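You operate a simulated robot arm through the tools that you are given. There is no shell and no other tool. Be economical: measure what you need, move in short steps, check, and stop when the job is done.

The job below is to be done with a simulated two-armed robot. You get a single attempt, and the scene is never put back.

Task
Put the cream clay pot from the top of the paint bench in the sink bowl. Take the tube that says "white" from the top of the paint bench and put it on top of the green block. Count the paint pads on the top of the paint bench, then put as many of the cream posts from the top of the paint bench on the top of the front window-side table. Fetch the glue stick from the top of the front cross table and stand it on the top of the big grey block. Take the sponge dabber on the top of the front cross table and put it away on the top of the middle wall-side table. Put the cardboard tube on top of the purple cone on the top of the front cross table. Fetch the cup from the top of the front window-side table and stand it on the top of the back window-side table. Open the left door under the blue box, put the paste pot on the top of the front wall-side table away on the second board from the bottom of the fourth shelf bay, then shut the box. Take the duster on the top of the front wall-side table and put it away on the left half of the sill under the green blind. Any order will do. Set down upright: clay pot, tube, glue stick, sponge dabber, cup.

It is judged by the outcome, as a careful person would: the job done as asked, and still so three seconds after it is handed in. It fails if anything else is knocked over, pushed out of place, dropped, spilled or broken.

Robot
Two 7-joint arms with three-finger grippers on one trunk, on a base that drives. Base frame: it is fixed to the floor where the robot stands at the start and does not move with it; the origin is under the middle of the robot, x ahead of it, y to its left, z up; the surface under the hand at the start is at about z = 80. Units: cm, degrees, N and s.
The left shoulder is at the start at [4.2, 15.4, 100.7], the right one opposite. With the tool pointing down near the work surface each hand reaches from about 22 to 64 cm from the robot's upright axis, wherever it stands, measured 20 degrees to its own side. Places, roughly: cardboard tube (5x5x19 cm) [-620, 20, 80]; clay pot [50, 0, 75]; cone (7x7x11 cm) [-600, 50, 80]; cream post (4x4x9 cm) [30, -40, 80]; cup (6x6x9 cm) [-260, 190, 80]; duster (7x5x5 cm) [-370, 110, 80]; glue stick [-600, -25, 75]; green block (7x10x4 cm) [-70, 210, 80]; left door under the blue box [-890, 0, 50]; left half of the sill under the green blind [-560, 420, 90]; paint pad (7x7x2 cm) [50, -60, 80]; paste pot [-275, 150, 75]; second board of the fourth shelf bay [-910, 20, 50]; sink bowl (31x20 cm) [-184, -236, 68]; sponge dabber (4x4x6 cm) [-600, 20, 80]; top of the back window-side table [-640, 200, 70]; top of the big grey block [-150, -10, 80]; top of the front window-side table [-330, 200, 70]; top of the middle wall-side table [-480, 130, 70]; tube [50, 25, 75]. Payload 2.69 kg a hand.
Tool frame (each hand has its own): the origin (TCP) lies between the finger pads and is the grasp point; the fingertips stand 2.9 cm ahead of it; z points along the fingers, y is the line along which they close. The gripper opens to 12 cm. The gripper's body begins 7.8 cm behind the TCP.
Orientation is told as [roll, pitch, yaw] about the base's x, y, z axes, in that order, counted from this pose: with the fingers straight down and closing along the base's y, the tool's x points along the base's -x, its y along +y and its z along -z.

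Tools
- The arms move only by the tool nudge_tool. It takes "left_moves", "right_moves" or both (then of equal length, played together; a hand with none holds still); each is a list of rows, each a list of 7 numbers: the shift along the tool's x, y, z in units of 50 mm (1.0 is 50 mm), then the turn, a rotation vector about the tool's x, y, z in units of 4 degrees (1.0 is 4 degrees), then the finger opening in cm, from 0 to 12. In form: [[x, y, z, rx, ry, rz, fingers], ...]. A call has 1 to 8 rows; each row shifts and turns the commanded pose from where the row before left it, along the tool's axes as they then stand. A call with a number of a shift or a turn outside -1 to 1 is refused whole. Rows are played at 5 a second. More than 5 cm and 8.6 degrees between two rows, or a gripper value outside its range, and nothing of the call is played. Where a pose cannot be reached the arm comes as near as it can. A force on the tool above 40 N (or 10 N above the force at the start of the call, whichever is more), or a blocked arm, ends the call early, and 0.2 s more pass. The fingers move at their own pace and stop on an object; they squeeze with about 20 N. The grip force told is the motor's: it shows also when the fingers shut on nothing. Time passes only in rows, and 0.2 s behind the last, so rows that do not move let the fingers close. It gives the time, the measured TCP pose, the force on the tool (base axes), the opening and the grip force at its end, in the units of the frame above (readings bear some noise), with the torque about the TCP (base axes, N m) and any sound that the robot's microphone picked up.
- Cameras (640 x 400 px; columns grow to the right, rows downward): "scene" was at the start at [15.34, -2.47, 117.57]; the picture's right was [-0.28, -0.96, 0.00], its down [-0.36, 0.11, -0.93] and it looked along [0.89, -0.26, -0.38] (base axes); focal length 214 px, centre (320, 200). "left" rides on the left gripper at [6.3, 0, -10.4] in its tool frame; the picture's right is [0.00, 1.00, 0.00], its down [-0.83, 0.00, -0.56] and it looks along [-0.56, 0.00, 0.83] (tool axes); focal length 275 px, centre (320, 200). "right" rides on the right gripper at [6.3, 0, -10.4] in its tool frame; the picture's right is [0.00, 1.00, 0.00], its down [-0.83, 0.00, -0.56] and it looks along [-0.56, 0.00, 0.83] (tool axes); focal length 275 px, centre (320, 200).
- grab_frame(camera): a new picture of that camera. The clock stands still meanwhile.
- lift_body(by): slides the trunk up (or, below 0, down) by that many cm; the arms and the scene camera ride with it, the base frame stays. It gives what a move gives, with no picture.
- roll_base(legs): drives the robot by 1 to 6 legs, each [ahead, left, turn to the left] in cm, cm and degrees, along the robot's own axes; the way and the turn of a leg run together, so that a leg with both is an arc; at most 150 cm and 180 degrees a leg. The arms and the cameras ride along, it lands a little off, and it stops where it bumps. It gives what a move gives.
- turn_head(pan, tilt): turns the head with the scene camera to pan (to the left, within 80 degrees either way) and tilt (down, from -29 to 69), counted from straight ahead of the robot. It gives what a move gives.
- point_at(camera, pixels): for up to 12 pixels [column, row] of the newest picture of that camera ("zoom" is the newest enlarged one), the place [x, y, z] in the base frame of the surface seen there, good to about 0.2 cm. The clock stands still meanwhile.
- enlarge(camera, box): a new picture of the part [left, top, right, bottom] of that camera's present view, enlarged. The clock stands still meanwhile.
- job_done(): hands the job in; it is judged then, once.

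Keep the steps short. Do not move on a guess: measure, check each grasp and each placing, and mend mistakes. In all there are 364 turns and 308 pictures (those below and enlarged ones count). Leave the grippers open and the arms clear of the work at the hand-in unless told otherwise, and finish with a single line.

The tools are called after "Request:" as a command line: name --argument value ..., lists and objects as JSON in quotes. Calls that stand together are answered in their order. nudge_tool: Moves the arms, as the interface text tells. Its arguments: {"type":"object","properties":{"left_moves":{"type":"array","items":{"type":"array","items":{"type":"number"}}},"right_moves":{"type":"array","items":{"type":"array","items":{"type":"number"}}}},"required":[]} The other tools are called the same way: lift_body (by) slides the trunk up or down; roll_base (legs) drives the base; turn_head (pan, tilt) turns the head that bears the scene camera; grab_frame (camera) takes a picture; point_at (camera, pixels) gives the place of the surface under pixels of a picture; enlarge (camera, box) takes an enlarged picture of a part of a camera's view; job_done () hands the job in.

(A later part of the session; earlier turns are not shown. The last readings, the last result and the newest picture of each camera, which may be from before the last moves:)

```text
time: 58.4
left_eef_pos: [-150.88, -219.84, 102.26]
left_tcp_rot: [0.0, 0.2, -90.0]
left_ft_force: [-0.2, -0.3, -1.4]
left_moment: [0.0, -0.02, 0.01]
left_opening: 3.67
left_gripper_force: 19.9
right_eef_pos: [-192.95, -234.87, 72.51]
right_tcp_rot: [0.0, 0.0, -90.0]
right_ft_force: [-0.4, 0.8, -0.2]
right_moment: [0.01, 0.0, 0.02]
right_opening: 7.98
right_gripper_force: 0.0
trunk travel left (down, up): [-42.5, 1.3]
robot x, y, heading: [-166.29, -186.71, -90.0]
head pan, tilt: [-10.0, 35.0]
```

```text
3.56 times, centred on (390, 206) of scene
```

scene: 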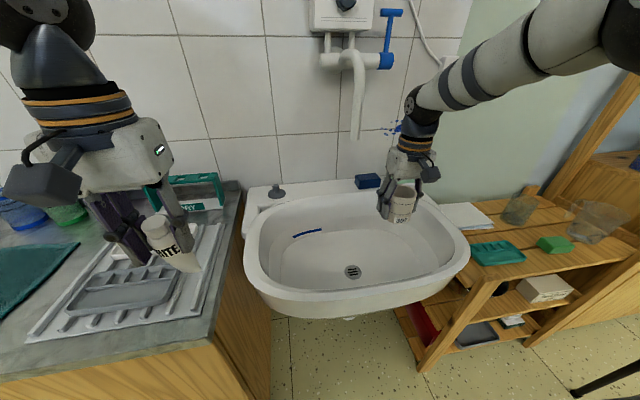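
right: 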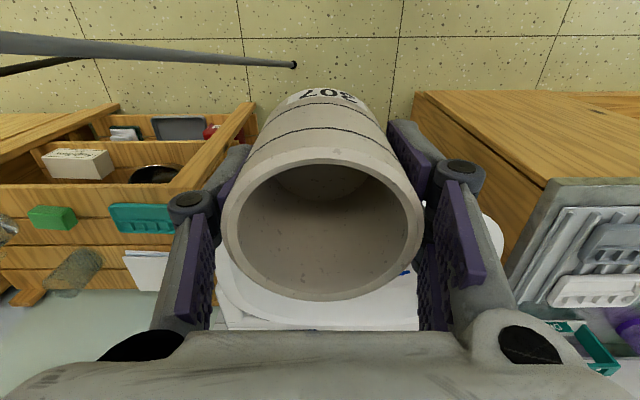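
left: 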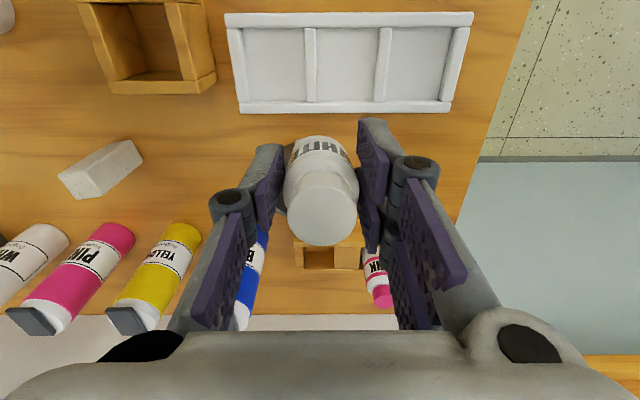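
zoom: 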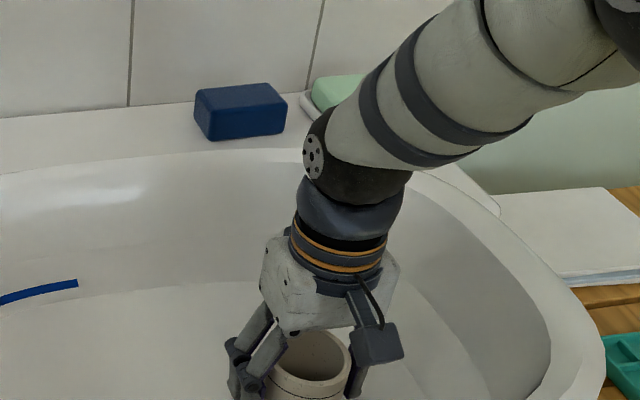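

Released low in the bowl. Raise straight up and check.

Request:
nudge_tool --right_moves '[[0, 0, -0.8, 0, 0, 0, 8], [0, 0, -0.9, 0, 0, 0, 8], [0, 0, -0.9, 0, 0, 0, 8], [0, 0, -0.9, 0, 0, 0, 8], [0.5, 0, -0.8, 0, 0, 0, 8], [0.5, 0, -0.8, 0, 0, 0, 8], [0.8, 0, -0.5, 0, 0, 0, 8], [0.9, 0, 0, 0, 0, 0, 8]]'

Request:
grab_frame --camera "scene"

```text
time: 60.2
left_eef_pos: [-150.92, -219.99, 102.14]
left_tcp_rot: [0.0, 0.2, -89.9]
left_ft_force: [0.2, 0.1, -0.8]
left_moment: [-0.01, -0.01, -0.01]
left_opening: 3.68
left_gripper_force: 20.1
right_eef_pos: [-193.06, -221.22, 100.14]
right_tcp_rot: [0.7, 0.3, -90.4]
right_ft_force: [0.1, 0.1, -0.4]
right_moment: [0.0, -0.01, 0.01]
right_opening: 7.99
right_gripper_force: 0.1
trunk travel left (down, up): [-42.5, 1.3]
robot x, y, heading: [-165.83, -186.46, -90.1]
head pan, tilt: [-10.0, 35.0]
```

```text
278 pictures are left
```

scene: 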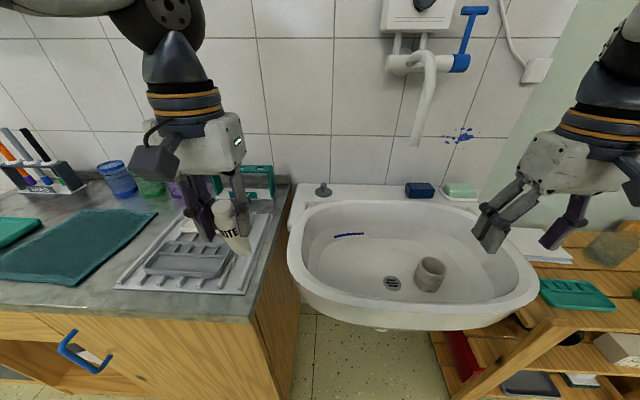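

Request:
enlarge --camera "scene" --box '[360, 220, 500, 307]'

Request:
point_at --camera "scene" --pixels '[[420, 270], [442, 266], [432, 260], [428, 285]]'

```text
4.57 times, centred on (430, 264) of scene
```

zoom: 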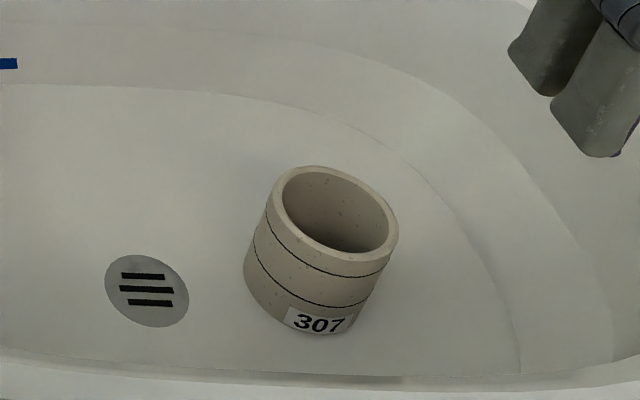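

```text
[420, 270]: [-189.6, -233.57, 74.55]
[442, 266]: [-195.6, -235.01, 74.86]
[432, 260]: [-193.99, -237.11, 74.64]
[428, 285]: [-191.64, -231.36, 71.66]
```

Pot stands in the bowl. Retreat and head to the FRAMES table with the white tube.

Request:
roll_base --legs '[[-50, 0, 0], [0, 125, 0], [-20, 0, 0], [0, 0, 180]]'

Request:
turn_head --pan 10 --tilt 20

Request:
grab_frame --camera "scene"

```text
time: 81.1
left_eef_pos: [-54.73, -82.74, 102.3]
left_tcp_rot: [0.0, 0.1, 89.0]
left_ft_force: [-1.0, -0.4, -1.2]
left_moment: [-0.01, -0.01, 0.01]
left_opening: 3.64
left_gripper_force: 19.8
right_eef_pos: [-12.8, -82.22, 100.48]
right_tcp_rot: [0.2, 0.1, 88.9]
right_ft_force: [0.1, -0.5, -0.2]
right_moment: [0.03, -0.01, 0.0]
right_opening: 7.97
right_gripper_force: 0.1
trunk travel left (down, up): [-42.5, 1.3]
robot x, y, heading: [-40.6, -116.13, 89.2]
head pan, tilt: [-10.0, 35.0]
```

```text
time: 81.9
left_eef_pos: [-54.85, -82.74, 102.28]
left_tcp_rot: [0.0, 0.1, 89.0]
left_ft_force: [0.5, 0.3, -3.0]
left_moment: [0.0, -0.01, 0.03]
left_opening: 3.69
left_gripper_force: 20.7
right_eef_pos: [-12.75, -82.2, 100.46]
right_tcp_rot: [0.2, 0.1, 89.0]
right_ft_force: [-0.2, 0.4, 0.8]
right_moment: [0.0, -0.03, 0.02]
right_opening: 7.99
right_gripper_force: 0.0
trunk travel left (down, up): [-42.5, 1.3]
robot x, y, heading: [-40.33, -116.76, 89.1]
head pan, tilt: [10.0, 20.0]
```

```text
276 pictures are left
```

scene: 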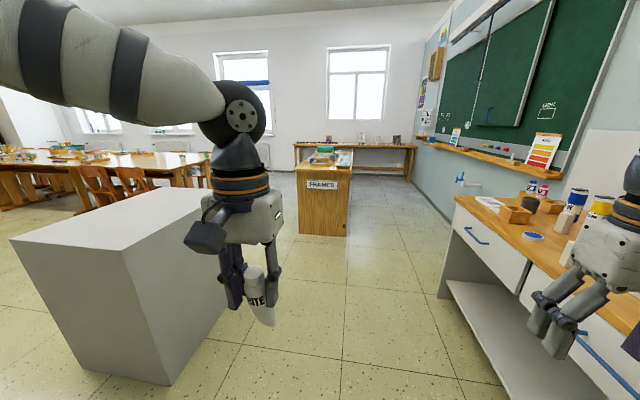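

Request:
point_at --camera "scene" --pixels '[[40, 240], [120, 250], [200, 200], [100, 200], [300, 170], [350, 170], [325, 152], [300, 236], [348, 238], [120, 175], [185, 190], [410, 175]]'

Request:
enlarge --camera "scene" --box '[270, 130, 430, 230]'

```text
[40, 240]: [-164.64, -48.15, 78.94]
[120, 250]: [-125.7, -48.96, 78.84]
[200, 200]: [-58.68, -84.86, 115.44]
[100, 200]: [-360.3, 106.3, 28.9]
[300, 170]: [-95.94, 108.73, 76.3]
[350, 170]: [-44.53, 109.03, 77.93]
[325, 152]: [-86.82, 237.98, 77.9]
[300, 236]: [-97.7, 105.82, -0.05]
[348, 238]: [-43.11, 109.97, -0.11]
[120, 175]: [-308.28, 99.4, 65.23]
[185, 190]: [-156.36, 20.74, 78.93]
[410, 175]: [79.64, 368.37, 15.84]
```

```text
4.00 times, centred on (350, 180) of scene
```

zoom: 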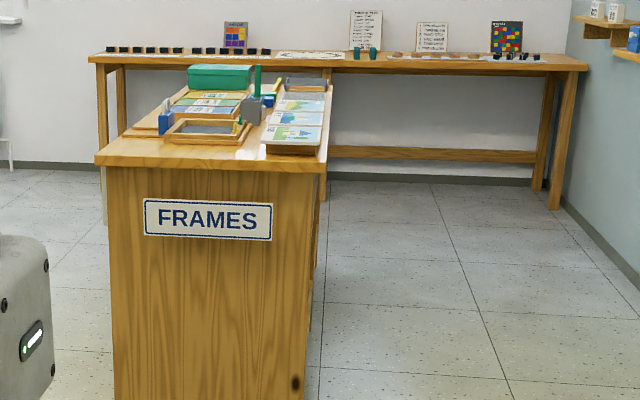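

FRAMES table: x −97..−43, y 108..245. I'll go round its right side (aisle) in steps.

Request:
roll_base --legs '[[0, 8, 1], [150, 0, 0], [40, 0, 0], [0, -50, 0], [80, 0, 0]]'

Request:
turn_head --pan 45 --tilt 30

Request:
grab_frame --camera "scene"

```text
time: 100.2
left_eef_pos: [-14.59, 187.9, 102.2]
left_tcp_rot: [0.0, 0.1, 90.1]
left_ft_force: [-0.2, -0.3, -1.5]
left_moment: [-0.03, -0.01, -0.01]
left_opening: 3.64
left_gripper_force: 20.0
right_eef_pos: [27.43, 189.27, 100.5]
right_tcp_rot: [0.2, 0.0, 90.0]
right_ft_force: [0.4, 0.0, 1.1]
right_moment: [-0.01, 0.0, -0.02]
right_opening: 7.99
right_gripper_force: 0.1
trunk travel left (down, up): [-42.5, 1.3]
robot x, y, heading: [0.38, 154.6, 90.1]
head pan, tilt: [10.0, 20.0]
```

```text
time: 101.2
left_eef_pos: [-14.66, 187.97, 102.2]
left_tcp_rot: [0.0, 0.1, 90.1]
left_ft_force: [0.6, 0.7, -1.3]
left_moment: [-0.01, -0.01, 0.0]
left_opening: 3.66
left_gripper_force: 20.1
right_eef_pos: [27.55, 189.16, 100.4]
right_tcp_rot: [0.2, 0.0, 90.1]
right_ft_force: [0.9, 0.7, 1.0]
right_moment: [0.04, 0.02, 0.03]
right_opening: 8.0
right_gripper_force: 0.0
trunk travel left (down, up): [-42.5, 1.3]
robot x, y, heading: [0.56, 154.5, 90.2]
head pan, tilt: [45.0, 30.0]
```

```text
274 pictures are left
```

scene: 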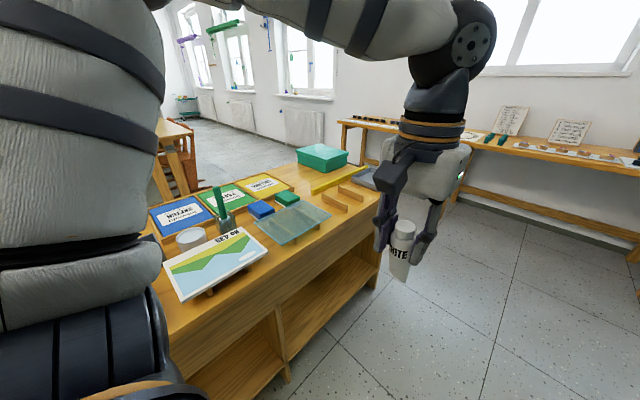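

Request:
point_at --camera "scene" --pixels '[[287, 197], [277, 197], [298, 198], [290, 203], [260, 208], [321, 155], [225, 222], [220, 200], [335, 205], [355, 205]]'

Request:
enlarge --camera "scene" --box '[200, 140, 360, 240]'

```text
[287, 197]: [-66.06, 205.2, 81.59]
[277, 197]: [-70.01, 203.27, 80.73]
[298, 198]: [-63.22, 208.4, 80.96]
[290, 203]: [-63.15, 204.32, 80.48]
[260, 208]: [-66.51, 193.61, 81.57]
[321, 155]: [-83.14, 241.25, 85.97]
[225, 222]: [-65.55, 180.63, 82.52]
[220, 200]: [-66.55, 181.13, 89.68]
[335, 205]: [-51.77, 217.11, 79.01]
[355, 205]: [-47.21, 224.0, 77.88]
```

```text
4.00 times, centred on (280, 190) of scene
```

zoom: 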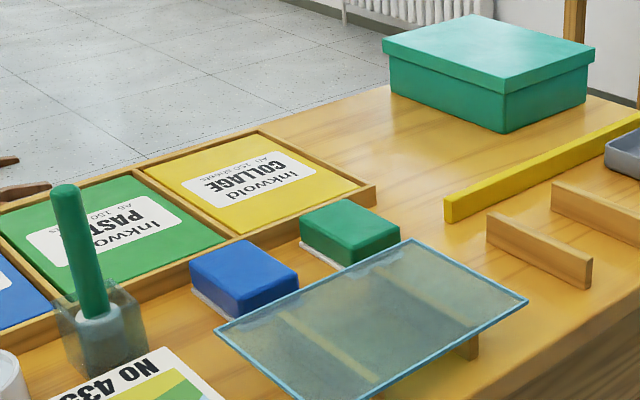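

Green block centre ≈(−66.3,205.7), top 81.6. Go ahead 65, turn left 90, forward 15.

Request:
roll_base --legs '[[65, 0, 0], [0, 0, 90], [15.5, 0, 0]]'

Request:
turn_head --pan 15 --tilt 42

Request:
grab_frame --camera "scene"

Request:
grab_frame --camera "left"

```text
time: 109.6
left_eef_pos: [-48.55, 204.77, 102.18]
left_tcp_rot: [0.0, 0.1, 179.7]
left_ft_force: [-0.9, 0.1, -1.6]
left_moment: [0.0, -0.04, 0.0]
left_opening: 3.67
left_gripper_force: 20.3
right_eef_pos: [-49.59, 246.97, 100.32]
right_tcp_rot: [0.1, 0.0, 179.6]
right_ft_force: [-0.3, -0.1, 0.7]
right_moment: [-0.02, -0.04, -0.01]
right_opening: 8.02
right_gripper_force: 0.0
trunk travel left (down, up): [-42.5, 1.3]
robot x, y, heading: [-15.21, 219.38, 179.8]
head pan, tilt: [45.0, 30.0]
```

```text
time: 110.6
left_eef_pos: [-48.41, 204.82, 102.26]
left_tcp_rot: [-0.1, 0.0, 179.8]
left_ft_force: [0.0, -0.1, -1.3]
left_moment: [-0.01, 0.03, 0.0]
left_opening: 3.65
left_gripper_force: 20.2
right_eef_pos: [-49.56, 246.8, 100.49]
right_tcp_rot: [0.2, 0.0, 179.6]
right_ft_force: [-0.2, -0.1, 0.2]
right_moment: [0.05, -0.02, -0.01]
right_opening: 7.99
right_gripper_force: 0.1
trunk travel left (down, up): [-42.5, 1.3]
robot x, y, heading: [-15.04, 219.62, 179.9]
head pan, tilt: [15.0, 42.0]
```

```text
272 pictures are left
```

scene: 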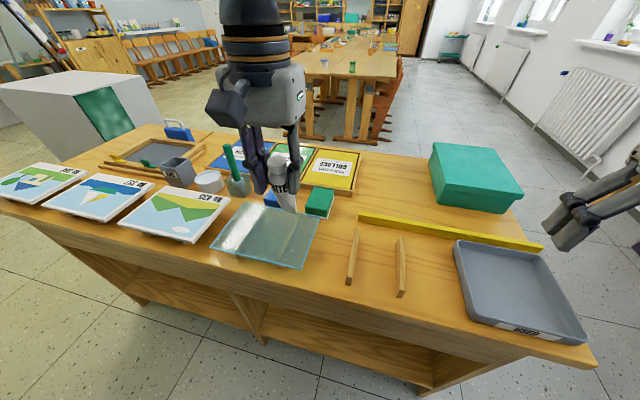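

```text
271 pictures are left
```

left: 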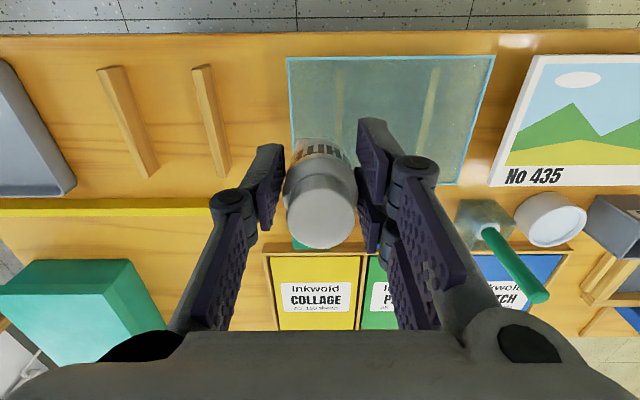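

Request:
enlarge --camera "scene" --box '[240, 150, 400, 250]'

Request:
point_at --camera "zoom" --pixels '[[290, 155], [376, 165], [360, 205], [270, 200], [330, 175], [330, 225], [140, 190]]'

```text
4.00 times, centred on (320, 200) of scene
```

zoom: 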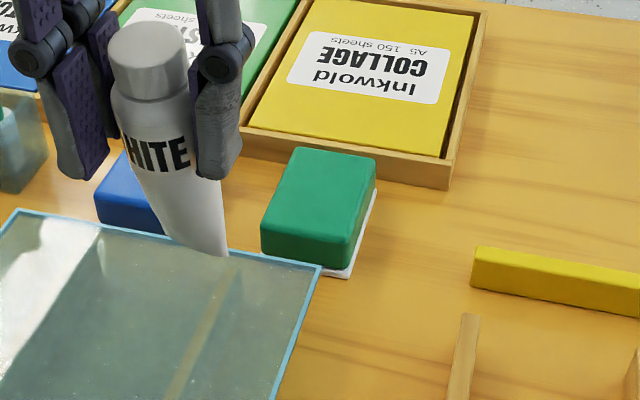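

```text
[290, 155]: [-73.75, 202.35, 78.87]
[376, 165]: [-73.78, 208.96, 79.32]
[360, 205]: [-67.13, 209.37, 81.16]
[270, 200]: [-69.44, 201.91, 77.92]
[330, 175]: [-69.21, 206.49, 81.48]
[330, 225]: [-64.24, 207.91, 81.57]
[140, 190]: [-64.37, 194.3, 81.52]
```

Request:
point_at --camera "zoom" --pixels '[[195, 240], [195, 220], [150, 50], [320, 195], [300, 160], [368, 165], [345, 240], [270, 228]]'

```text
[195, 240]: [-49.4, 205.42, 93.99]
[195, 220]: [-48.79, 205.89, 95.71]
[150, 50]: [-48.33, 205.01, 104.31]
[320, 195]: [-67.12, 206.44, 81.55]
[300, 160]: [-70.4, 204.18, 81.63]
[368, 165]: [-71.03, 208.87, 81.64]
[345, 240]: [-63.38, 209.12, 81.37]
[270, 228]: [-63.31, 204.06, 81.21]
```

Move the tube over the block centre and lower to just above.

Request:
nudge_tool --left_moves '[[-0.745, -0.068, 0, 0, 0, 0, 2], [-0.745, -0.068, 0, 0, 0, 0, 2], [-0.745, -0.068, 0, 0, 0, 0, 2], [-0.745, -0.068, 0, 0, 0, 0, 2], [-0.745, -0.068, 0, 0, 0, 0, 2], [0, 0, 0.8, 0, 0, 0, 2], [0, 0, 0.9, 0, 0, 0, 2], [0, 0, 0, 0, 0, 0, 2]]'

Request:
enlarge --camera "scene" --box '[240, 120, 400, 220]'

```text
time: 112.4
left_eef_pos: [-66.88, 206.48, 93.82]
left_tcp_rot: [0.0, 0.0, 179.7]
left_ft_force: [0.5, 0.0, -1.2]
left_moment: [-0.02, -0.01, 0.01]
left_opening: 3.66
left_gripper_force: 20.1
right_eef_pos: [-49.5, 246.9, 100.42]
right_tcp_rot: [0.2, -0.1, 179.6]
right_ft_force: [0.8, -0.8, 0.0]
right_moment: [-0.01, 0.02, 0.01]
right_opening: 7.98
right_gripper_force: 0.0
trunk travel left (down, up): [-42.5, 1.3]
robot x, y, heading: [-14.78, 219.48, 179.6]
head pan, tilt: [15.0, 42.0]
```

```text
4.00 times, centred on (320, 170) of scene
```

zoom: 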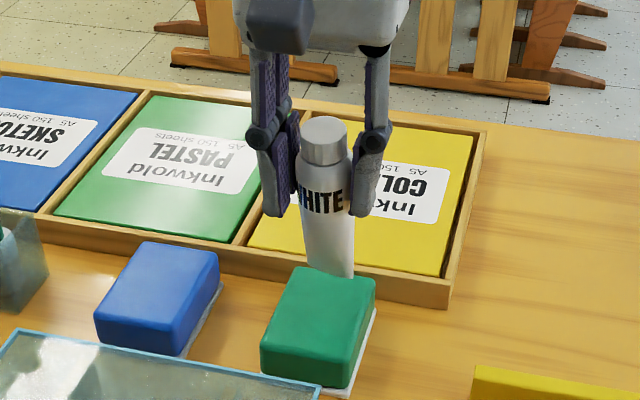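

Request:
nudge_tool --left_moves '[[0, 0, 0.3, 0, 0, 0, 2], [0, 0, 0.25, 0, 0, 0, 2], [0, 0, 0.05, 0, 0, 0, 2], [0, 0, 0.03, 0, 0, 0, 2], [0, 0, 0, 0, 0, 0, 2]]'

Request:
enlarge --camera "scene" --box '[240, 120, 400, 220]'

```text
time: 113.6
left_eef_pos: [-66.88, 206.54, 90.88]
left_tcp_rot: [0.0, -0.3, 179.8]
left_ft_force: [-0.8, -3.3, 16.6]
left_moment: [-0.09, 0.28, 0.05]
left_opening: 3.69
left_gripper_force: 19.9
right_eef_pos: [-49.52, 246.81, 100.45]
right_tcp_rot: [0.2, -0.1, 179.6]
right_ft_force: [0.3, -0.3, -0.7]
right_moment: [0.01, 0.02, 0.0]
right_opening: 8.03
right_gripper_force: 0.0
trunk travel left (down, up): [-42.5, 1.3]
robot x, y, heading: [-15.06, 219.65, 179.5]
head pan, tilt: [15.0, 42.0]
```

```text
4.00 times, centred on (320, 170) of scene
```

zoom: 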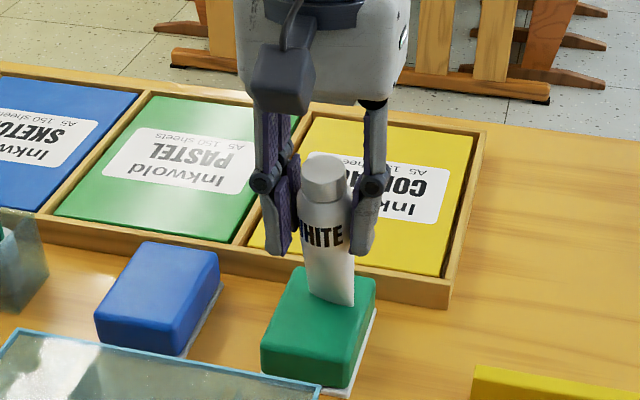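

Contact (16 N). Ease off slightly, open and raise.

Request:
nudge_tool --left_moves '[[0, 0, -0.04, 0, 0, 0, 2], [0, 0, 0, 0, 0, 0, 6], [0, 0, 0, 0, 0, 0, 6], [0, 0, -0.6, 0, 0, 0, 6], [0, 0, -0.8, 0, 0, 0, 6], [0, 0, -0.8, 0, 0, 0, 6], [0.6, 0, -0.5, 0, 0, 0, 6], [0.9, 0, 0, 0, 0, 0, 6]]'

Request:
enlarge --camera "scene" --box '[240, 120, 400, 220]'

```text
time: 115.4
left_eef_pos: [-59.44, 206.66, 104.41]
left_tcp_rot: [-0.1, -0.1, 179.8]
left_ft_force: [0.7, 0.3, -0.3]
left_moment: [0.01, 0.07, 0.0]
left_opening: 6.01
left_gripper_force: 0.0
right_eef_pos: [-49.44, 246.85, 100.49]
right_tcp_rot: [0.1, -0.2, 179.6]
right_ft_force: [-0.3, -0.2, -0.4]
right_moment: [-0.04, 0.01, 0.01]
right_opening: 8.0
right_gripper_force: 0.1
trunk travel left (down, up): [-42.5, 1.3]
robot x, y, heading: [-14.88, 219.43, 179.7]
head pan, tilt: [15.0, 42.0]
```

```text
4.00 times, centred on (320, 170) of scene
```

zoom: 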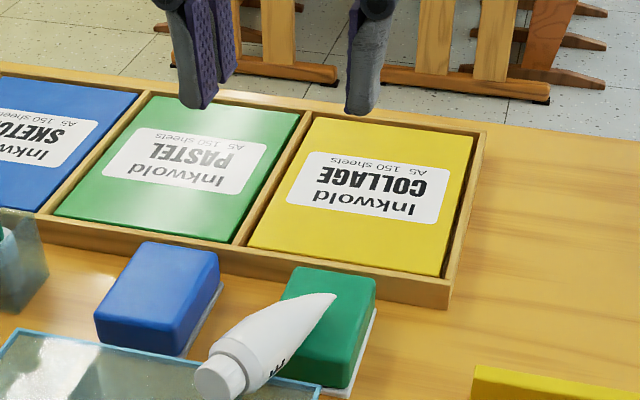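

The tube toppled. Look closely at its shape.

Request:
enlarge --camera "scene" --box '[272, 175, 352, 225]'

Request:
grab_frame --camera "left"

```text
8.00 times, centred on (312, 200) of scene
```

zoom: 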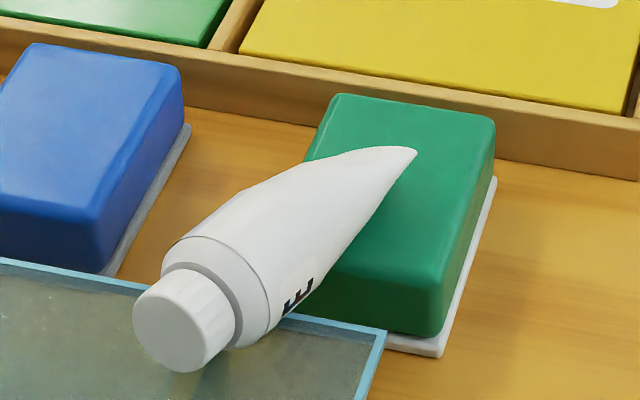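

```text
265 pictures are left
```

left: 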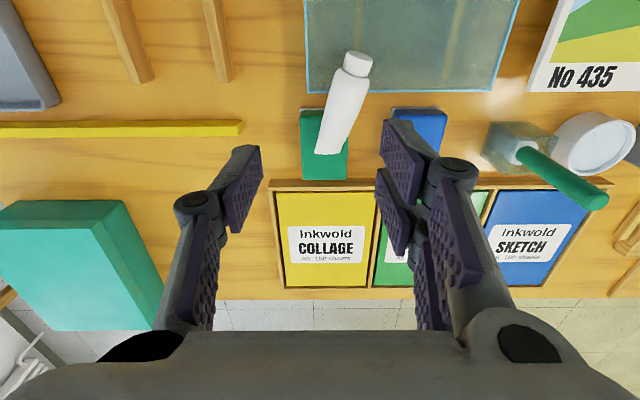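

The tube has a crimped foot, and it leaned ~6° in my grip. Inspect it closely with the left hand camera.

Request:
enlarge --camera "left" --box '[280, 30, 400, 200]'

Request:
point_at --camera "left" --pixels '[[357, 55], [345, 62], [365, 68], [345, 95], [327, 140], [320, 150], [338, 150], [330, 152]]'

```text
2.35 times, centred on (340, 115) of left
```

zoom: 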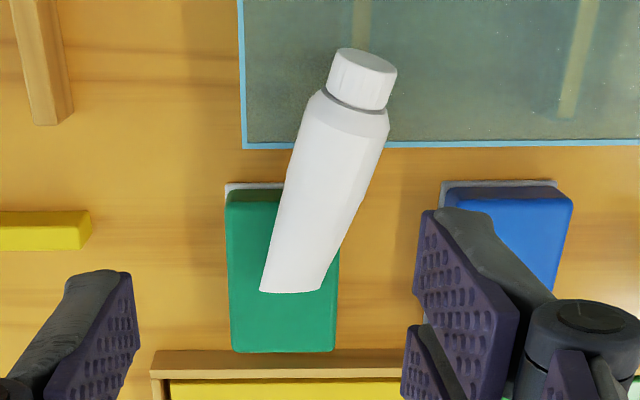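

```text
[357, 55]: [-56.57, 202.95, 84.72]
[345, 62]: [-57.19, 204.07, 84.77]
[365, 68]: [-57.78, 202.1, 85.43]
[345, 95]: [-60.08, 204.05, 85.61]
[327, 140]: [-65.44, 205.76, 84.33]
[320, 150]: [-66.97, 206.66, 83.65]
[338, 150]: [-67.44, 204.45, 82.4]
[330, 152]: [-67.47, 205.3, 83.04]
```

Request:
point_at --camera "zoom" --pixels '[[240, 200], [235, 187], [270, 120], [265, 142], [300, 165], [375, 165], [340, 165], [310, 130], [385, 120], [330, 90], [395, 75], [360, 60]]'

```text
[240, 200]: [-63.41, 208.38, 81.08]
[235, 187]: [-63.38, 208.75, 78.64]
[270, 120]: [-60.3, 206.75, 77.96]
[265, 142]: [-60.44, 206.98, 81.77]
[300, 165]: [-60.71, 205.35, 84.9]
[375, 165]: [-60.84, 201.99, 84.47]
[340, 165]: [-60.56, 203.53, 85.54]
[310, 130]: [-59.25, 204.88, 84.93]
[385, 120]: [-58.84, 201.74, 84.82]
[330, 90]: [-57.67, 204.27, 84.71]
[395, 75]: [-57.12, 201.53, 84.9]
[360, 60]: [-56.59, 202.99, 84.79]
```

Tube lies along (11,−2.4) with cap over the raised glass (z 81.8). Rotate the left hand 12° to match and approach at z≈92.

Request:
nudge_tool --left_moves '[[-0.41, 0.56, 0, 0, 0, 0, 6.5], [0, 0, 0, 0, 0, 0.78, 6.5], [0, 0, 0, 0, 0, 0.78, 6.5], [0, 0, 0, 0, 0, 0.78, 6.5], [0, 0, 0, 0, 0, 0.78, 6.5], [0, 0, 0.85, 0, 0, 0, 6.5], [0, 0, 0.85, 0, 0, 0, 6.5], [0, 0, 0.6, 0, 0, 0, 6.5]]'

Request:
grab_frame --camera "left"

```text
time: 117.2
left_eef_pos: [-61.76, 203.9, 92.76]
left_tcp_rot: [0.0, 0.0, 167.4]
left_ft_force: [0.5, -0.3, 0.0]
left_moment: [0.02, 0.05, -0.01]
left_opening: 6.45
left_gripper_force: 0.2
right_eef_pos: [-49.54, 246.77, 100.35]
right_tcp_rot: [0.2, 0.0, 179.7]
right_ft_force: [-0.5, 0.7, -0.6]
right_moment: [0.01, -0.01, 0.0]
right_opening: 7.98
right_gripper_force: 0.1
trunk travel left (down, up): [-42.5, 1.3]
robot x, y, heading: [-14.63, 219.86, 179.5]
head pan, tilt: [15.0, 42.0]
```

```text
263 pictures are left
```

left: 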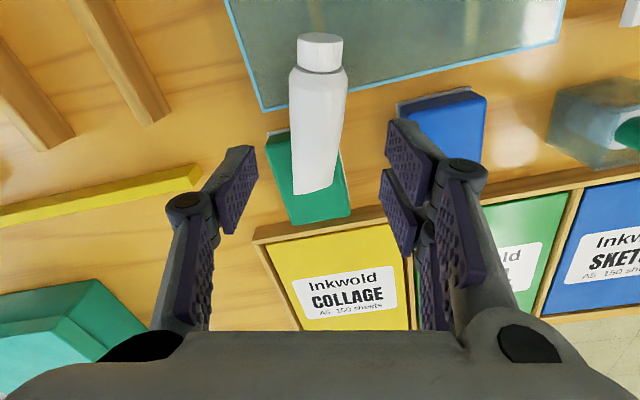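

Aligned. Descend to z≈85 and close.

Request:
nudge_tool --left_moves '[[0, 0, 0.7, 0, 0, 0, 6.5], [0, 0, 0.6, 0, 0, 0, 6.5], [0, 0, 0.24, 0, 0, 0, 6.5], [0, 0, 0, 0, 0, 0, 2], [0, 0, 0, 0, 0, 0, 2], [0, 0, -0.5, 0, 0, 0, 2], [0, 0, -0.8, 0, 0, 0, 2], [0, 0, -0.8, 0, 0, 0, 2]]'

Request:
grab_frame --camera "left"

Request:
enlarge --camera "scene" --box '[200, 90, 400, 215]'

```text
time: 119.0
left_eef_pos: [-61.48, 203.91, 95.57]
left_tcp_rot: [-0.1, 0.1, 167.2]
left_ft_force: [0.9, -0.4, -0.8]
left_moment: [0.0, 0.0, 0.0]
left_opening: 3.66
left_gripper_force: 19.8
right_eef_pos: [-49.53, 246.99, 100.42]
right_tcp_rot: [0.2, -0.2, 179.6]
right_ft_force: [-0.1, 0.7, -0.2]
right_moment: [-0.01, 0.02, -0.01]
right_opening: 8.02
right_gripper_force: 0.1
trunk travel left (down, up): [-42.5, 1.3]
robot x, y, heading: [-14.92, 219.26, 179.6]
head pan, tilt: [15.0, 42.0]
```

```text
262 pictures are left
```

left: 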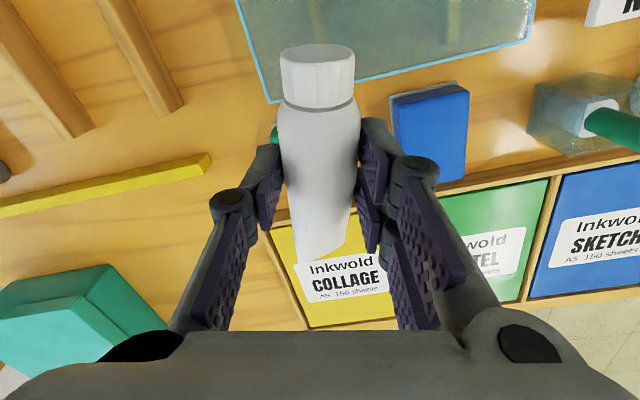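

```text
3.20 times, centred on (300, 152) of scene
```

zoom: 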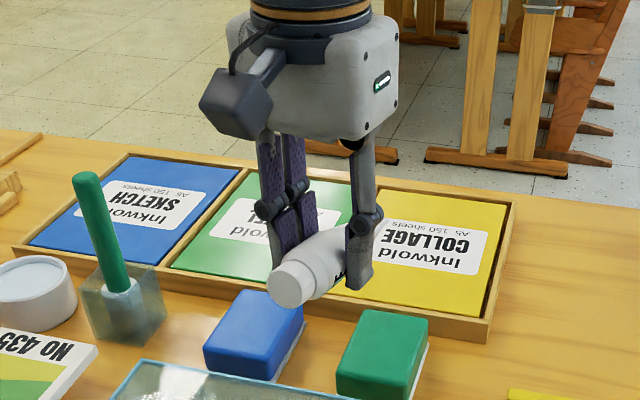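

Held. Raise, pull back a little and begin wrist roll (testing one direction).

Request:
nudge_tool --left_moves '[[0.5, 0, -0.8, 0, 0, 0, 2], [0.9, 0, -0.3, 0, 0, 0, 2], [0.9, 0, 0, 0, 0, 0, 2], [0, 0, 0, 0, 0, -1, 2], [0, 0, 0, 0, 0, -1, 2], [0, 0, 0, 0, 0, -1, 2], [0, 0, 0, 0, 0, -1, 2], [0, 0, 0, 0, 0, -1, 2]]'

Request:
nudge_tool --left_moves '[[0, 0, 0, 0, 0, -1, 2], [0, 0, 0, 0, 0, -1, 2], [0, 0, 0, 0, 0, -1, 2], [0, 0, 0, 0, 0, -1, 2], [0, 0, 0, 0, 0, -1, 2], [0, 0, 0, 0, 0, -1, 2], [0, 0, 0, 0, 0, -1, 2], [0, 0, 0, 0, 0, -1, 2]]'

Request:
nudge_tool --left_moves '[[0, 0, 0, 0, 0, -1, 2], [0, 0, 0, 0, 0, -1, 2], [0, 0, 0, 0, 0, -1, 2], [0, 0, 0, 0, 0, -1, 2], [0, 0, 0, 0, 0, -1, 2], [0, 0, 0, 0, 0, -1, 2], [0, 0, 0, 0, 0, -1, 2], [0, 0, 0, 0, 0, -1, 2]]'

Request:
grab_frame --camera "scene"

```text
time: 120.8
left_eef_pos: [-50.26, 201.25, 101.11]
left_tcp_rot: [0.0, 0.1, -172.5]
left_ft_force: [0.0, 0.4, -1.7]
left_moment: [0.02, -0.02, 0.01]
left_opening: 3.64
left_gripper_force: 19.6
right_eef_pos: [-49.52, 246.85, 100.31]
right_tcp_rot: [0.2, 0.0, 179.6]
right_ft_force: [-0.1, 0.5, -1.4]
right_moment: [-0.01, -0.02, 0.02]
right_opening: 7.97
right_gripper_force: 0.1
trunk travel left (down, up): [-42.5, 1.3]
robot x, y, heading: [-14.86, 219.74, 179.7]
head pan, tilt: [15.0, 42.0]
```

```text
time: 122.6
left_eef_pos: [-50.33, 201.15, 101.09]
left_tcp_rot: [0.0, 0.0, -140.6]
left_ft_force: [0.5, -0.1, -1.9]
left_moment: [0.01, 0.01, -0.02]
left_opening: 3.64
left_gripper_force: 19.8
right_eef_pos: [-49.52, 246.94, 100.45]
right_tcp_rot: [0.1, 0.0, 179.6]
right_ft_force: [1.2, -0.5, 0.2]
right_moment: [-0.02, -0.02, 0.0]
right_opening: 8.0
right_gripper_force: 0.1
trunk travel left (down, up): [-42.5, 1.3]
robot x, y, heading: [-14.98, 219.74, 179.8]
head pan, tilt: [15.0, 42.0]
```

```text
time: 124.4
left_eef_pos: [-50.26, 201.22, 101.14]
left_tcp_rot: [0.0, 0.2, -108.7]
left_ft_force: [-1.3, -0.4, -2.0]
left_moment: [0.02, -0.01, 0.01]
left_opening: 3.67
left_gripper_force: 19.7
right_eef_pos: [-49.56, 246.88, 100.36]
right_tcp_rot: [0.2, 0.0, 179.6]
right_ft_force: [0.1, 1.1, -0.2]
right_moment: [0.0, -0.01, -0.02]
right_opening: 8.01
right_gripper_force: 0.1
trunk travel left (down, up): [-42.5, 1.3]
robot x, y, heading: [-14.86, 219.66, 179.5]
head pan, tilt: [15.0, 42.0]
```

```text
260 pictures are left
```

scene: 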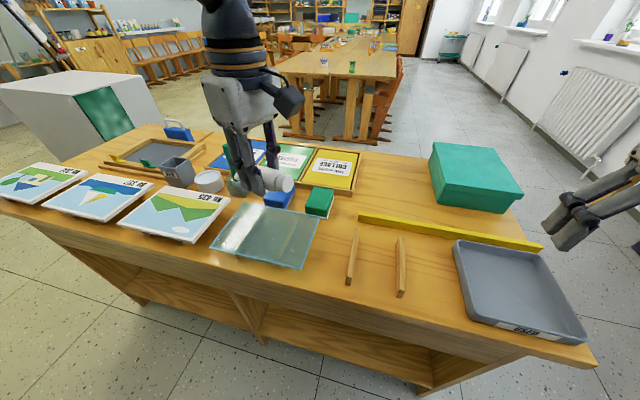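

Wrist roll works. Continue toward yaw 0 (cap forward).

Request:
nudge_tool --left_moves '[[0, 0, 0, 0, 0, -1, 2], [0, 0, 0, 0, 0, -1, 2], [0, 0, 0, 0, 0, -1, 2], [0, 0, 0, 0, 0, -1, 2], [0, 0, 0, 0, 0, -1, 2], [0, 0, 0, 0, 0, -1, 2], [0, 0, 0, 0, 0, -1, 2], [0, 0, 0, 0, 0, -1, 2]]'

Request:
nudge_tool --left_moves '[[0, 0, 0, 0, 0, -1, 2], [0, 0, 0, 0, 0, -1, 2], [0, 0, 0, 0, 0, -1, 2], [0, 0, 0, 0, 0, -1, 2], [0, 0, 0, 0, 0, -1, 2], [0, 0, 0, 0, 0, -1, 2], [0, 0, 0, 0, 0, -1, 2], [0, 0, 0, 0, 0, -1, 2]]'

Request:
enlarge --camera "scene" --box '[200, 110, 340, 215]'

```text
time: 126.2
left_eef_pos: [-50.38, 201.27, 101.11]
left_tcp_rot: [0.1, 0.1, -76.7]
left_ft_force: [0.2, 0.7, -1.6]
left_moment: [0.02, 0.04, 0.03]
left_opening: 3.65
left_gripper_force: 19.7
right_eef_pos: [-49.54, 246.89, 100.44]
right_tcp_rot: [0.1, 0.0, 179.7]
right_ft_force: [-0.5, -0.2, 0.4]
right_moment: [-0.01, 0.0, 0.01]
right_opening: 8.01
right_gripper_force: 0.1
trunk travel left (down, up): [-42.5, 1.3]
robot x, y, heading: [-14.82, 219.44, 179.7]
head pan, tilt: [15.0, 42.0]
```

```text
time: 128.0
left_eef_pos: [-50.51, 201.2, 101.04]
left_tcp_rot: [0.0, -0.1, -44.6]
left_ft_force: [-0.3, -1.2, -1.0]
left_moment: [-0.04, -0.01, 0.01]
left_opening: 3.65
left_gripper_force: 20.0
right_eef_pos: [-49.54, 246.79, 100.34]
right_tcp_rot: [0.2, 0.0, 179.6]
right_ft_force: [0.2, 0.4, 0.1]
right_moment: [-0.02, 0.01, -0.02]
right_opening: 8.02
right_gripper_force: 0.1
trunk travel left (down, up): [-42.5, 1.3]
robot x, y, heading: [-14.84, 219.52, 179.7]
head pan, tilt: [15.0, 42.0]
```

```text
3.81 times, centred on (270, 162) of scene
```

zoom: 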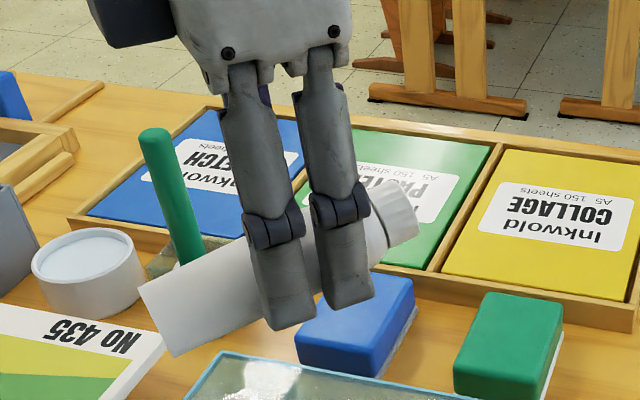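

Request:
nudge_tool --left_moves '[[0, 0, 0, 0, 0, -1, 2], [0, 0, 0, 0, 0, -1, 2], [0, 0, 0, 0, 0, -1, 2], [0, 0, 0, 0, 0, -1, 2], [0, 0, 0, 0, 0, -1, 2], [0, 0, 0, 0, 0, -1, 2], [0, 0, 0, 0, 0, -1, 2], [0, 0, 0, 0, 0, -1, 2]]'

Request:
nudge_tool --left_moves '[[0, 0, 0, 0, 0, -1, 2], [0, 0, 0, 0, 0, -1, 2], [0, 0, 0, 0, 0, -1, 2]]'

Request:
enlarge --camera "scene" --box '[200, 110, 340, 215]'

```text
time: 129.8
left_eef_pos: [-54.31, 201.26, 99.85]
left_tcp_rot: [0.0, -0.2, -12.7]
left_ft_force: [-0.4, 0.6, -1.4]
left_moment: [-0.01, -0.01, 0.01]
left_opening: 3.68
left_gripper_force: 20.3
left hand out of reach, approached as far as the arm can: row 1, 2, 3, 4, 5, 6, 8
right_eef_pos: [-49.51, 246.89, 100.33]
right_tcp_rot: [0.2, -0.1, 179.6]
right_ft_force: [-0.8, -0.4, -0.6]
right_moment: [0.01, 0.0, -0.02]
right_opening: 7.99
right_gripper_force: 0.0
trunk travel left (down, up): [-42.5, 1.3]
robot x, y, heading: [-15.11, 219.53, 179.9]
head pan, tilt: [15.0, 42.0]
```

```text
time: 130.6
left_eef_pos: [-54.26, 201.11, 99.8]
left_tcp_rot: [0.5, -0.1, -0.4]
left_ft_force: [-0.8, -0.4, -0.8]
left_moment: [-0.02, -0.01, -0.01]
left_opening: 3.67
left_gripper_force: 20.1
right_eef_pos: [-49.45, 246.92, 100.5]
right_tcp_rot: [0.1, 0.1, 179.7]
right_ft_force: [-0.7, -0.2, -0.3]
right_moment: [-0.01, 0.04, 0.02]
right_opening: 7.99
right_gripper_force: 0.0
trunk travel left (down, up): [-42.5, 1.3]
robot x, y, heading: [-15.05, 219.69, 179.6]
head pan, tilt: [15.0, 42.0]
```

```text
3.81 times, centred on (270, 162) of scene
```

zoom: 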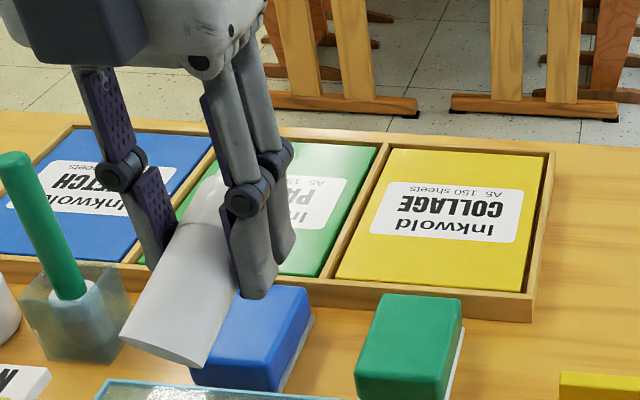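

Request:
enlarge --camera "scene" --box '[205, 160, 275, 212]'

Request:
point_at --camera "zoom" --pixels '[[190, 330], [320, 370], [260, 250]]'

```text
7.69 times, centred on (240, 186) of scene
```

zoom: 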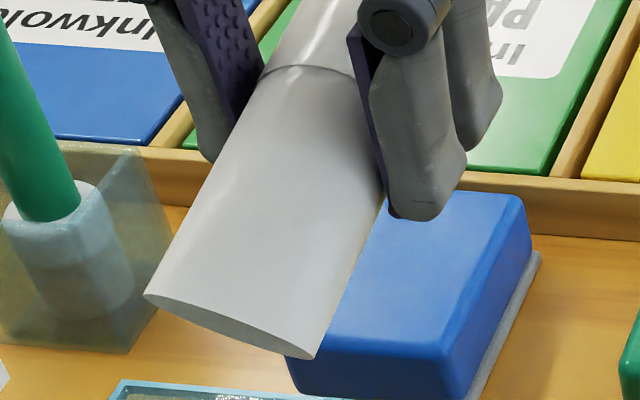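

```text
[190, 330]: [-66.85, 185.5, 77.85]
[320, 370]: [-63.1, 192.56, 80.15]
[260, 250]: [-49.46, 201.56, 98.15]
```

The foot is an ellipse about 3.7×0.85 cm, so it can stand cap-up if truly vertical. Pitch the hand 90° so the fingers point forward and cap goes up; first raise.

Request:
nudge_tool --left_moves '[[0.3, 0, -0.5, 0, 0, 0, 2], [0.3, 0, -0.5, 0, 0, 0, 2], [0, 0, 0, 0, 1, 0, 2], [0, 0, 0, 0, 1, 0, 2], [0, 0, 0, 0, 1, 0, 2], [0, 0, 0, 0, 1, 0, 2], [0, 0, 0, 0, 1, 0, 2], [0, 0, 0, 0, 1, 0, 2]]'

Request:
nudge_tool --left_moves '[[0, 0, 0, 0, 1, 0, 2], [0, 0, 0, 0, 1, 0, 2], [0, 0, 0, 0, 1, 0, 2], [0, 0, 0, 0, 1, 0, 2], [0, 0, 0, 0, 1, 0, 2], [0, 0, 0, 0, 1, 0, 2], [0, 0, 0, 0, 1, 0, 2], [0, 0, 0, 0, 1, 0, 2]]'

Request:
grab_frame --camera "scene"

```text
time: 132.4
left_eef_pos: [-62.58, 198.64, 104.31]
left_tcp_rot: [4.6, 24.3, 2.6]
left_ft_force: [-0.2, 0.6, -1.7]
left_moment: [0.01, -0.01, 0.02]
left_opening: 3.67
left_gripper_force: 20.1
left hand out of reach, approached as far as the arm can: row 5, 6, 7, 8
right_eef_pos: [-49.67, 246.92, 100.66]
right_tcp_rot: [1.0, -0.4, 179.2]
right_ft_force: [-1.1, 0.1, 0.3]
right_moment: [-0.01, 0.0, 0.01]
right_opening: 8.0
right_gripper_force: 0.0
trunk travel left (down, up): [-42.5, 1.3]
robot x, y, heading: [-14.92, 219.93, 179.7]
head pan, tilt: [15.0, 42.0]
```

```text
time: 134.2
left_eef_pos: [-66.19, 197.32, 102.51]
left_tcp_rot: [6.1, 56.1, 5.6]
left_ft_force: [0.6, -1.1, -1.4]
left_moment: [-0.01, 0.0, 0.02]
left_opening: 3.63
left_gripper_force: 19.8
left hand out of reach, approached as far as the arm can: row 1, 2, 3, 4, 5, 7
right_eef_pos: [-49.52, 247.14, 100.35]
right_tcp_rot: [1.7, 0.0, 179.0]
right_ft_force: [-0.2, 0.4, -0.6]
right_moment: [0.03, 0.02, 0.0]
right_opening: 8.01
right_gripper_force: 0.1
trunk travel left (down, up): [-42.5, 1.3]
robot x, y, heading: [-14.82, 219.31, 179.9]
head pan, tilt: [15.0, 42.0]
```

```text
256 pictures are left
```

scene: 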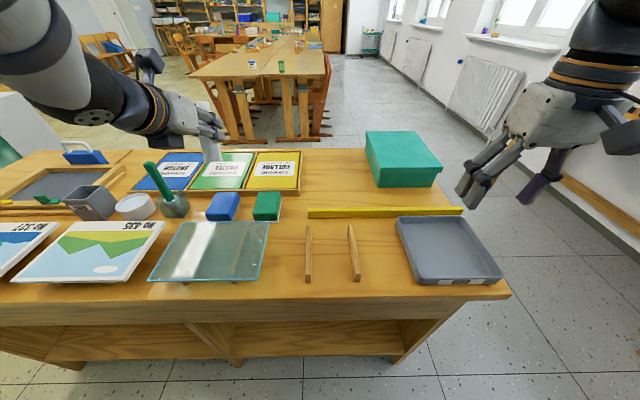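

Request:
nudge_tool --left_moves '[[0, 0, 0, 0, 1, 0, 2], [0, 0, 0, 0, 1, 0, 2], [0, 0, 0, 0, 1, 0, 2], [0, 0, 0, 0, 1, 0, 2], [0, 0, 0, 0, 1, 0, 2], [0, 0, 0, 0, 1, 0, 2], [0, 0, 0, 0, 1, 0, 2], [0, 0, 0, 0, 0, 0, 2]]'

Request:
enlarge --camera "scene" --box '[100, 50, 300, 250]'

Request:
grab_frame --camera "left"

```text
time: 136.0
left_eef_pos: [-65.87, 191.96, 106.14]
left_tcp_rot: [21.8, 83.8, 22.0]
left_ft_force: [0.1, 0.2, -0.9]
left_moment: [-0.03, -0.03, -0.01]
left_opening: 3.66
left_gripper_force: 20.1
left hand out of reach, approached as far as the arm can: row 4, 5, 6, 7
right_eef_pos: [-49.41, 247.09, 100.07]
right_tcp_rot: [2.1, 0.0, 178.9]
right_ft_force: [0.0, 0.0, 0.4]
right_moment: [-0.02, 0.01, 0.02]
right_opening: 8.0
right_gripper_force: 0.0
trunk travel left (down, up): [-42.5, 1.3]
robot x, y, heading: [-14.8, 219.63, 179.6]
head pan, tilt: [15.0, 42.0]
```

```text
2.00 times, centred on (200, 150) of scene
```

zoom: 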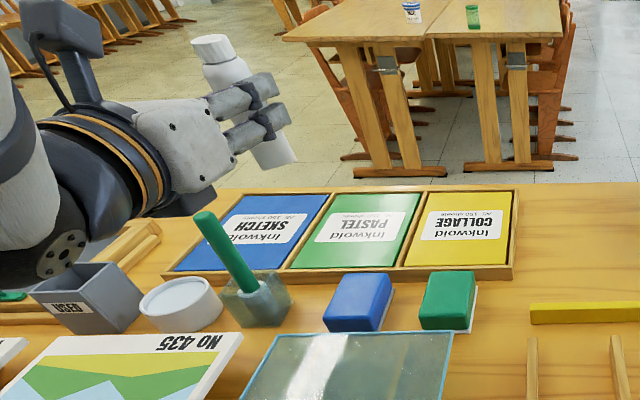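

```text
254 pictures are left
```

left: 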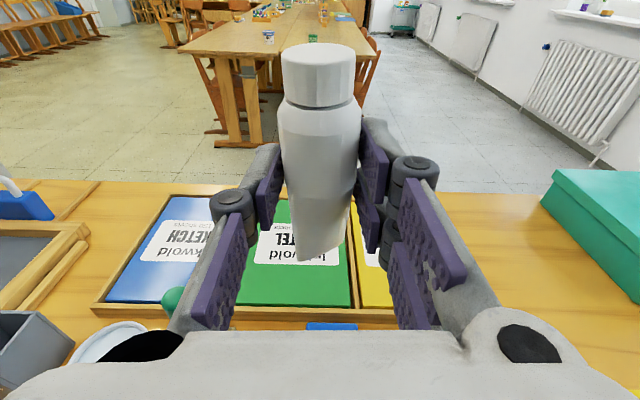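

Cap is up now. Level the hand (ry +1.4, rz +0.6) and shift over the green block.

Request:
nudge_tool --left_moves '[[0, 0.7, 0, 0, 0, 0, 2], [0, 0.7, 0, 0, 0, 0, 2], [0, 0.7, 0, 0, 0, 0, 2], [0, 0.7, 0, 0, 0, 0, 2], [0, 0, 0, 0, 0.7, 0.3, 2], [0, 0, 0, 0, 0.7, 0.3, 2], [0, 0, 0, 0, 0, 0, 2]]'

Request:
grab_frame --camera "scene"

```text
time: 137.6
left_eef_pos: [-65.85, 192.28, 112.0]
left_tcp_rot: [99.3, 89.2, 99.7]
left_ft_force: [-0.8, -0.2, -1.3]
left_moment: [0.01, -0.04, -0.02]
left_opening: 3.68
left_gripper_force: 20.0
left hand out of reach, approached as far as the arm can: row 1, 2, 3, 4, 5, 6
right_eef_pos: [-49.5, 247.19, 100.12]
right_tcp_rot: [1.5, 0.2, 179.1]
right_ft_force: [0.1, -0.2, -0.5]
right_moment: [0.02, 0.0, 0.0]
right_opening: 8.01
right_gripper_force: 0.0
trunk travel left (down, up): [-42.5, 1.3]
robot x, y, heading: [-14.95, 219.72, 180.0]
head pan, tilt: [15.0, 42.0]
```

```text
253 pictures are left
```

scene: 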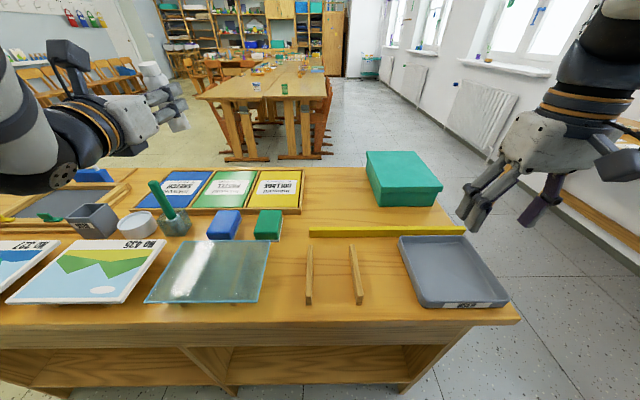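

Request:
point_at --camera "scene" --pixels '[[150, 68], [180, 122], [125, 120], [110, 152], [65, 178], [30, 150], [30, 185], [90, 130], [62, 60], [160, 190], [268, 220]]'

Request:
nudge_tool --right_moves '[[0.5, 0, -0.8, 0, 0, 0, 8], [0.5, 0, -0.8, 0, 0, 0, 8], [0.5, 0, -0.8, 0, 0, 0, 8], [0.5, 0, -0.8, 0, 0, 0, 8], [0.5, 0, -0.8, 0, 0, 0, 8]]'

```text
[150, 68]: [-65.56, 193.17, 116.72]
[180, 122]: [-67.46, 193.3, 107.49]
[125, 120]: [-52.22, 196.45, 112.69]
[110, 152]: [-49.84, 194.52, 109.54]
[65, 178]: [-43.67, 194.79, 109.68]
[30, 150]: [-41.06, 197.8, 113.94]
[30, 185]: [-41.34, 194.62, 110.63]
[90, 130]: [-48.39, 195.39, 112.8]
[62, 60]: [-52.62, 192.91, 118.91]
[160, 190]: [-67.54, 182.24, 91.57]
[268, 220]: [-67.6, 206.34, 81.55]
```

```text
time: 138.8
left_eef_pos: [-65.78, 192.38, 111.09]
left_tcp_rot: [9.5, 88.8, 9.7]
left_ft_force: [0.5, -0.7, -1.5]
left_moment: [0.04, 0.0, 0.01]
left_opening: 3.66
left_gripper_force: 19.9
right_eef_pos: [-42.23, 252.53, 120.25]
right_tcp_rot: [1.6, 0.0, 179.1]
right_ft_force: [-0.7, -0.5, -0.7]
right_moment: [0.03, 0.0, 0.03]
right_opening: 7.99
right_gripper_force: 0.0
right hand out of reach, approached as far as the arm can: row 1, 2, 3, 4
trunk travel left (down, up): [-42.5, 1.3]
robot x, y, heading: [-14.98, 219.66, 179.5]
head pan, tilt: [15.0, 42.0]
```

Request:
roll_base --legs '[[0, -14, 0]]'

Request:
grab_frame --camera "scene"

Request:
enlarge --camera "scene" --box '[130, 40, 230, 140]'

```text
time: 140.5
left_eef_pos: [-65.82, 206.38, 111.44]
left_tcp_rot: [29.4, 89.2, 29.5]
left_ft_force: [0.6, -0.1, -1.2]
left_moment: [-0.01, -0.04, 0.04]
left_opening: 3.66
left_gripper_force: 19.3
right_eef_pos: [-42.27, 266.49, 120.2]
right_tcp_rot: [1.4, 0.0, 179.3]
right_ft_force: [0.1, 0.2, 0.0]
right_moment: [-0.02, -0.01, -0.03]
right_opening: 8.01
right_gripper_force: 0.1
trunk travel left (down, up): [-42.5, 1.3]
robot x, y, heading: [-15.14, 233.33, 179.7]
head pan, tilt: [15.0, 42.0]
```

```text
252 pictures are left
```

scene: 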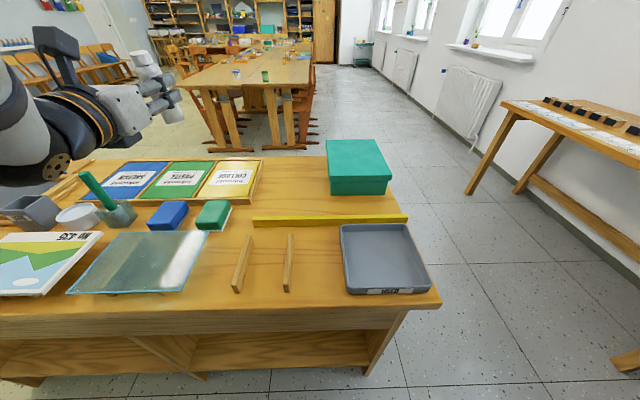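

```text
4.00 times, centred on (180, 90) of scene
```

zoom: 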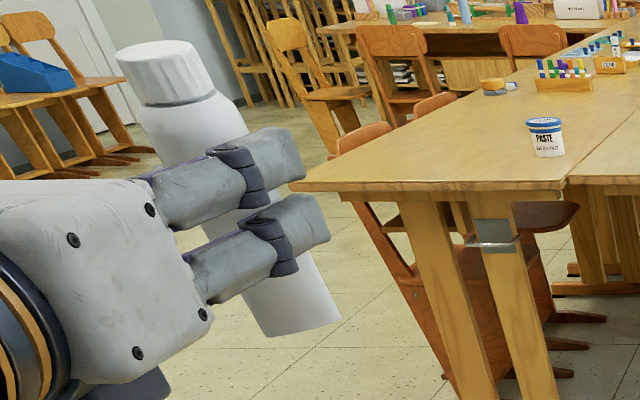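

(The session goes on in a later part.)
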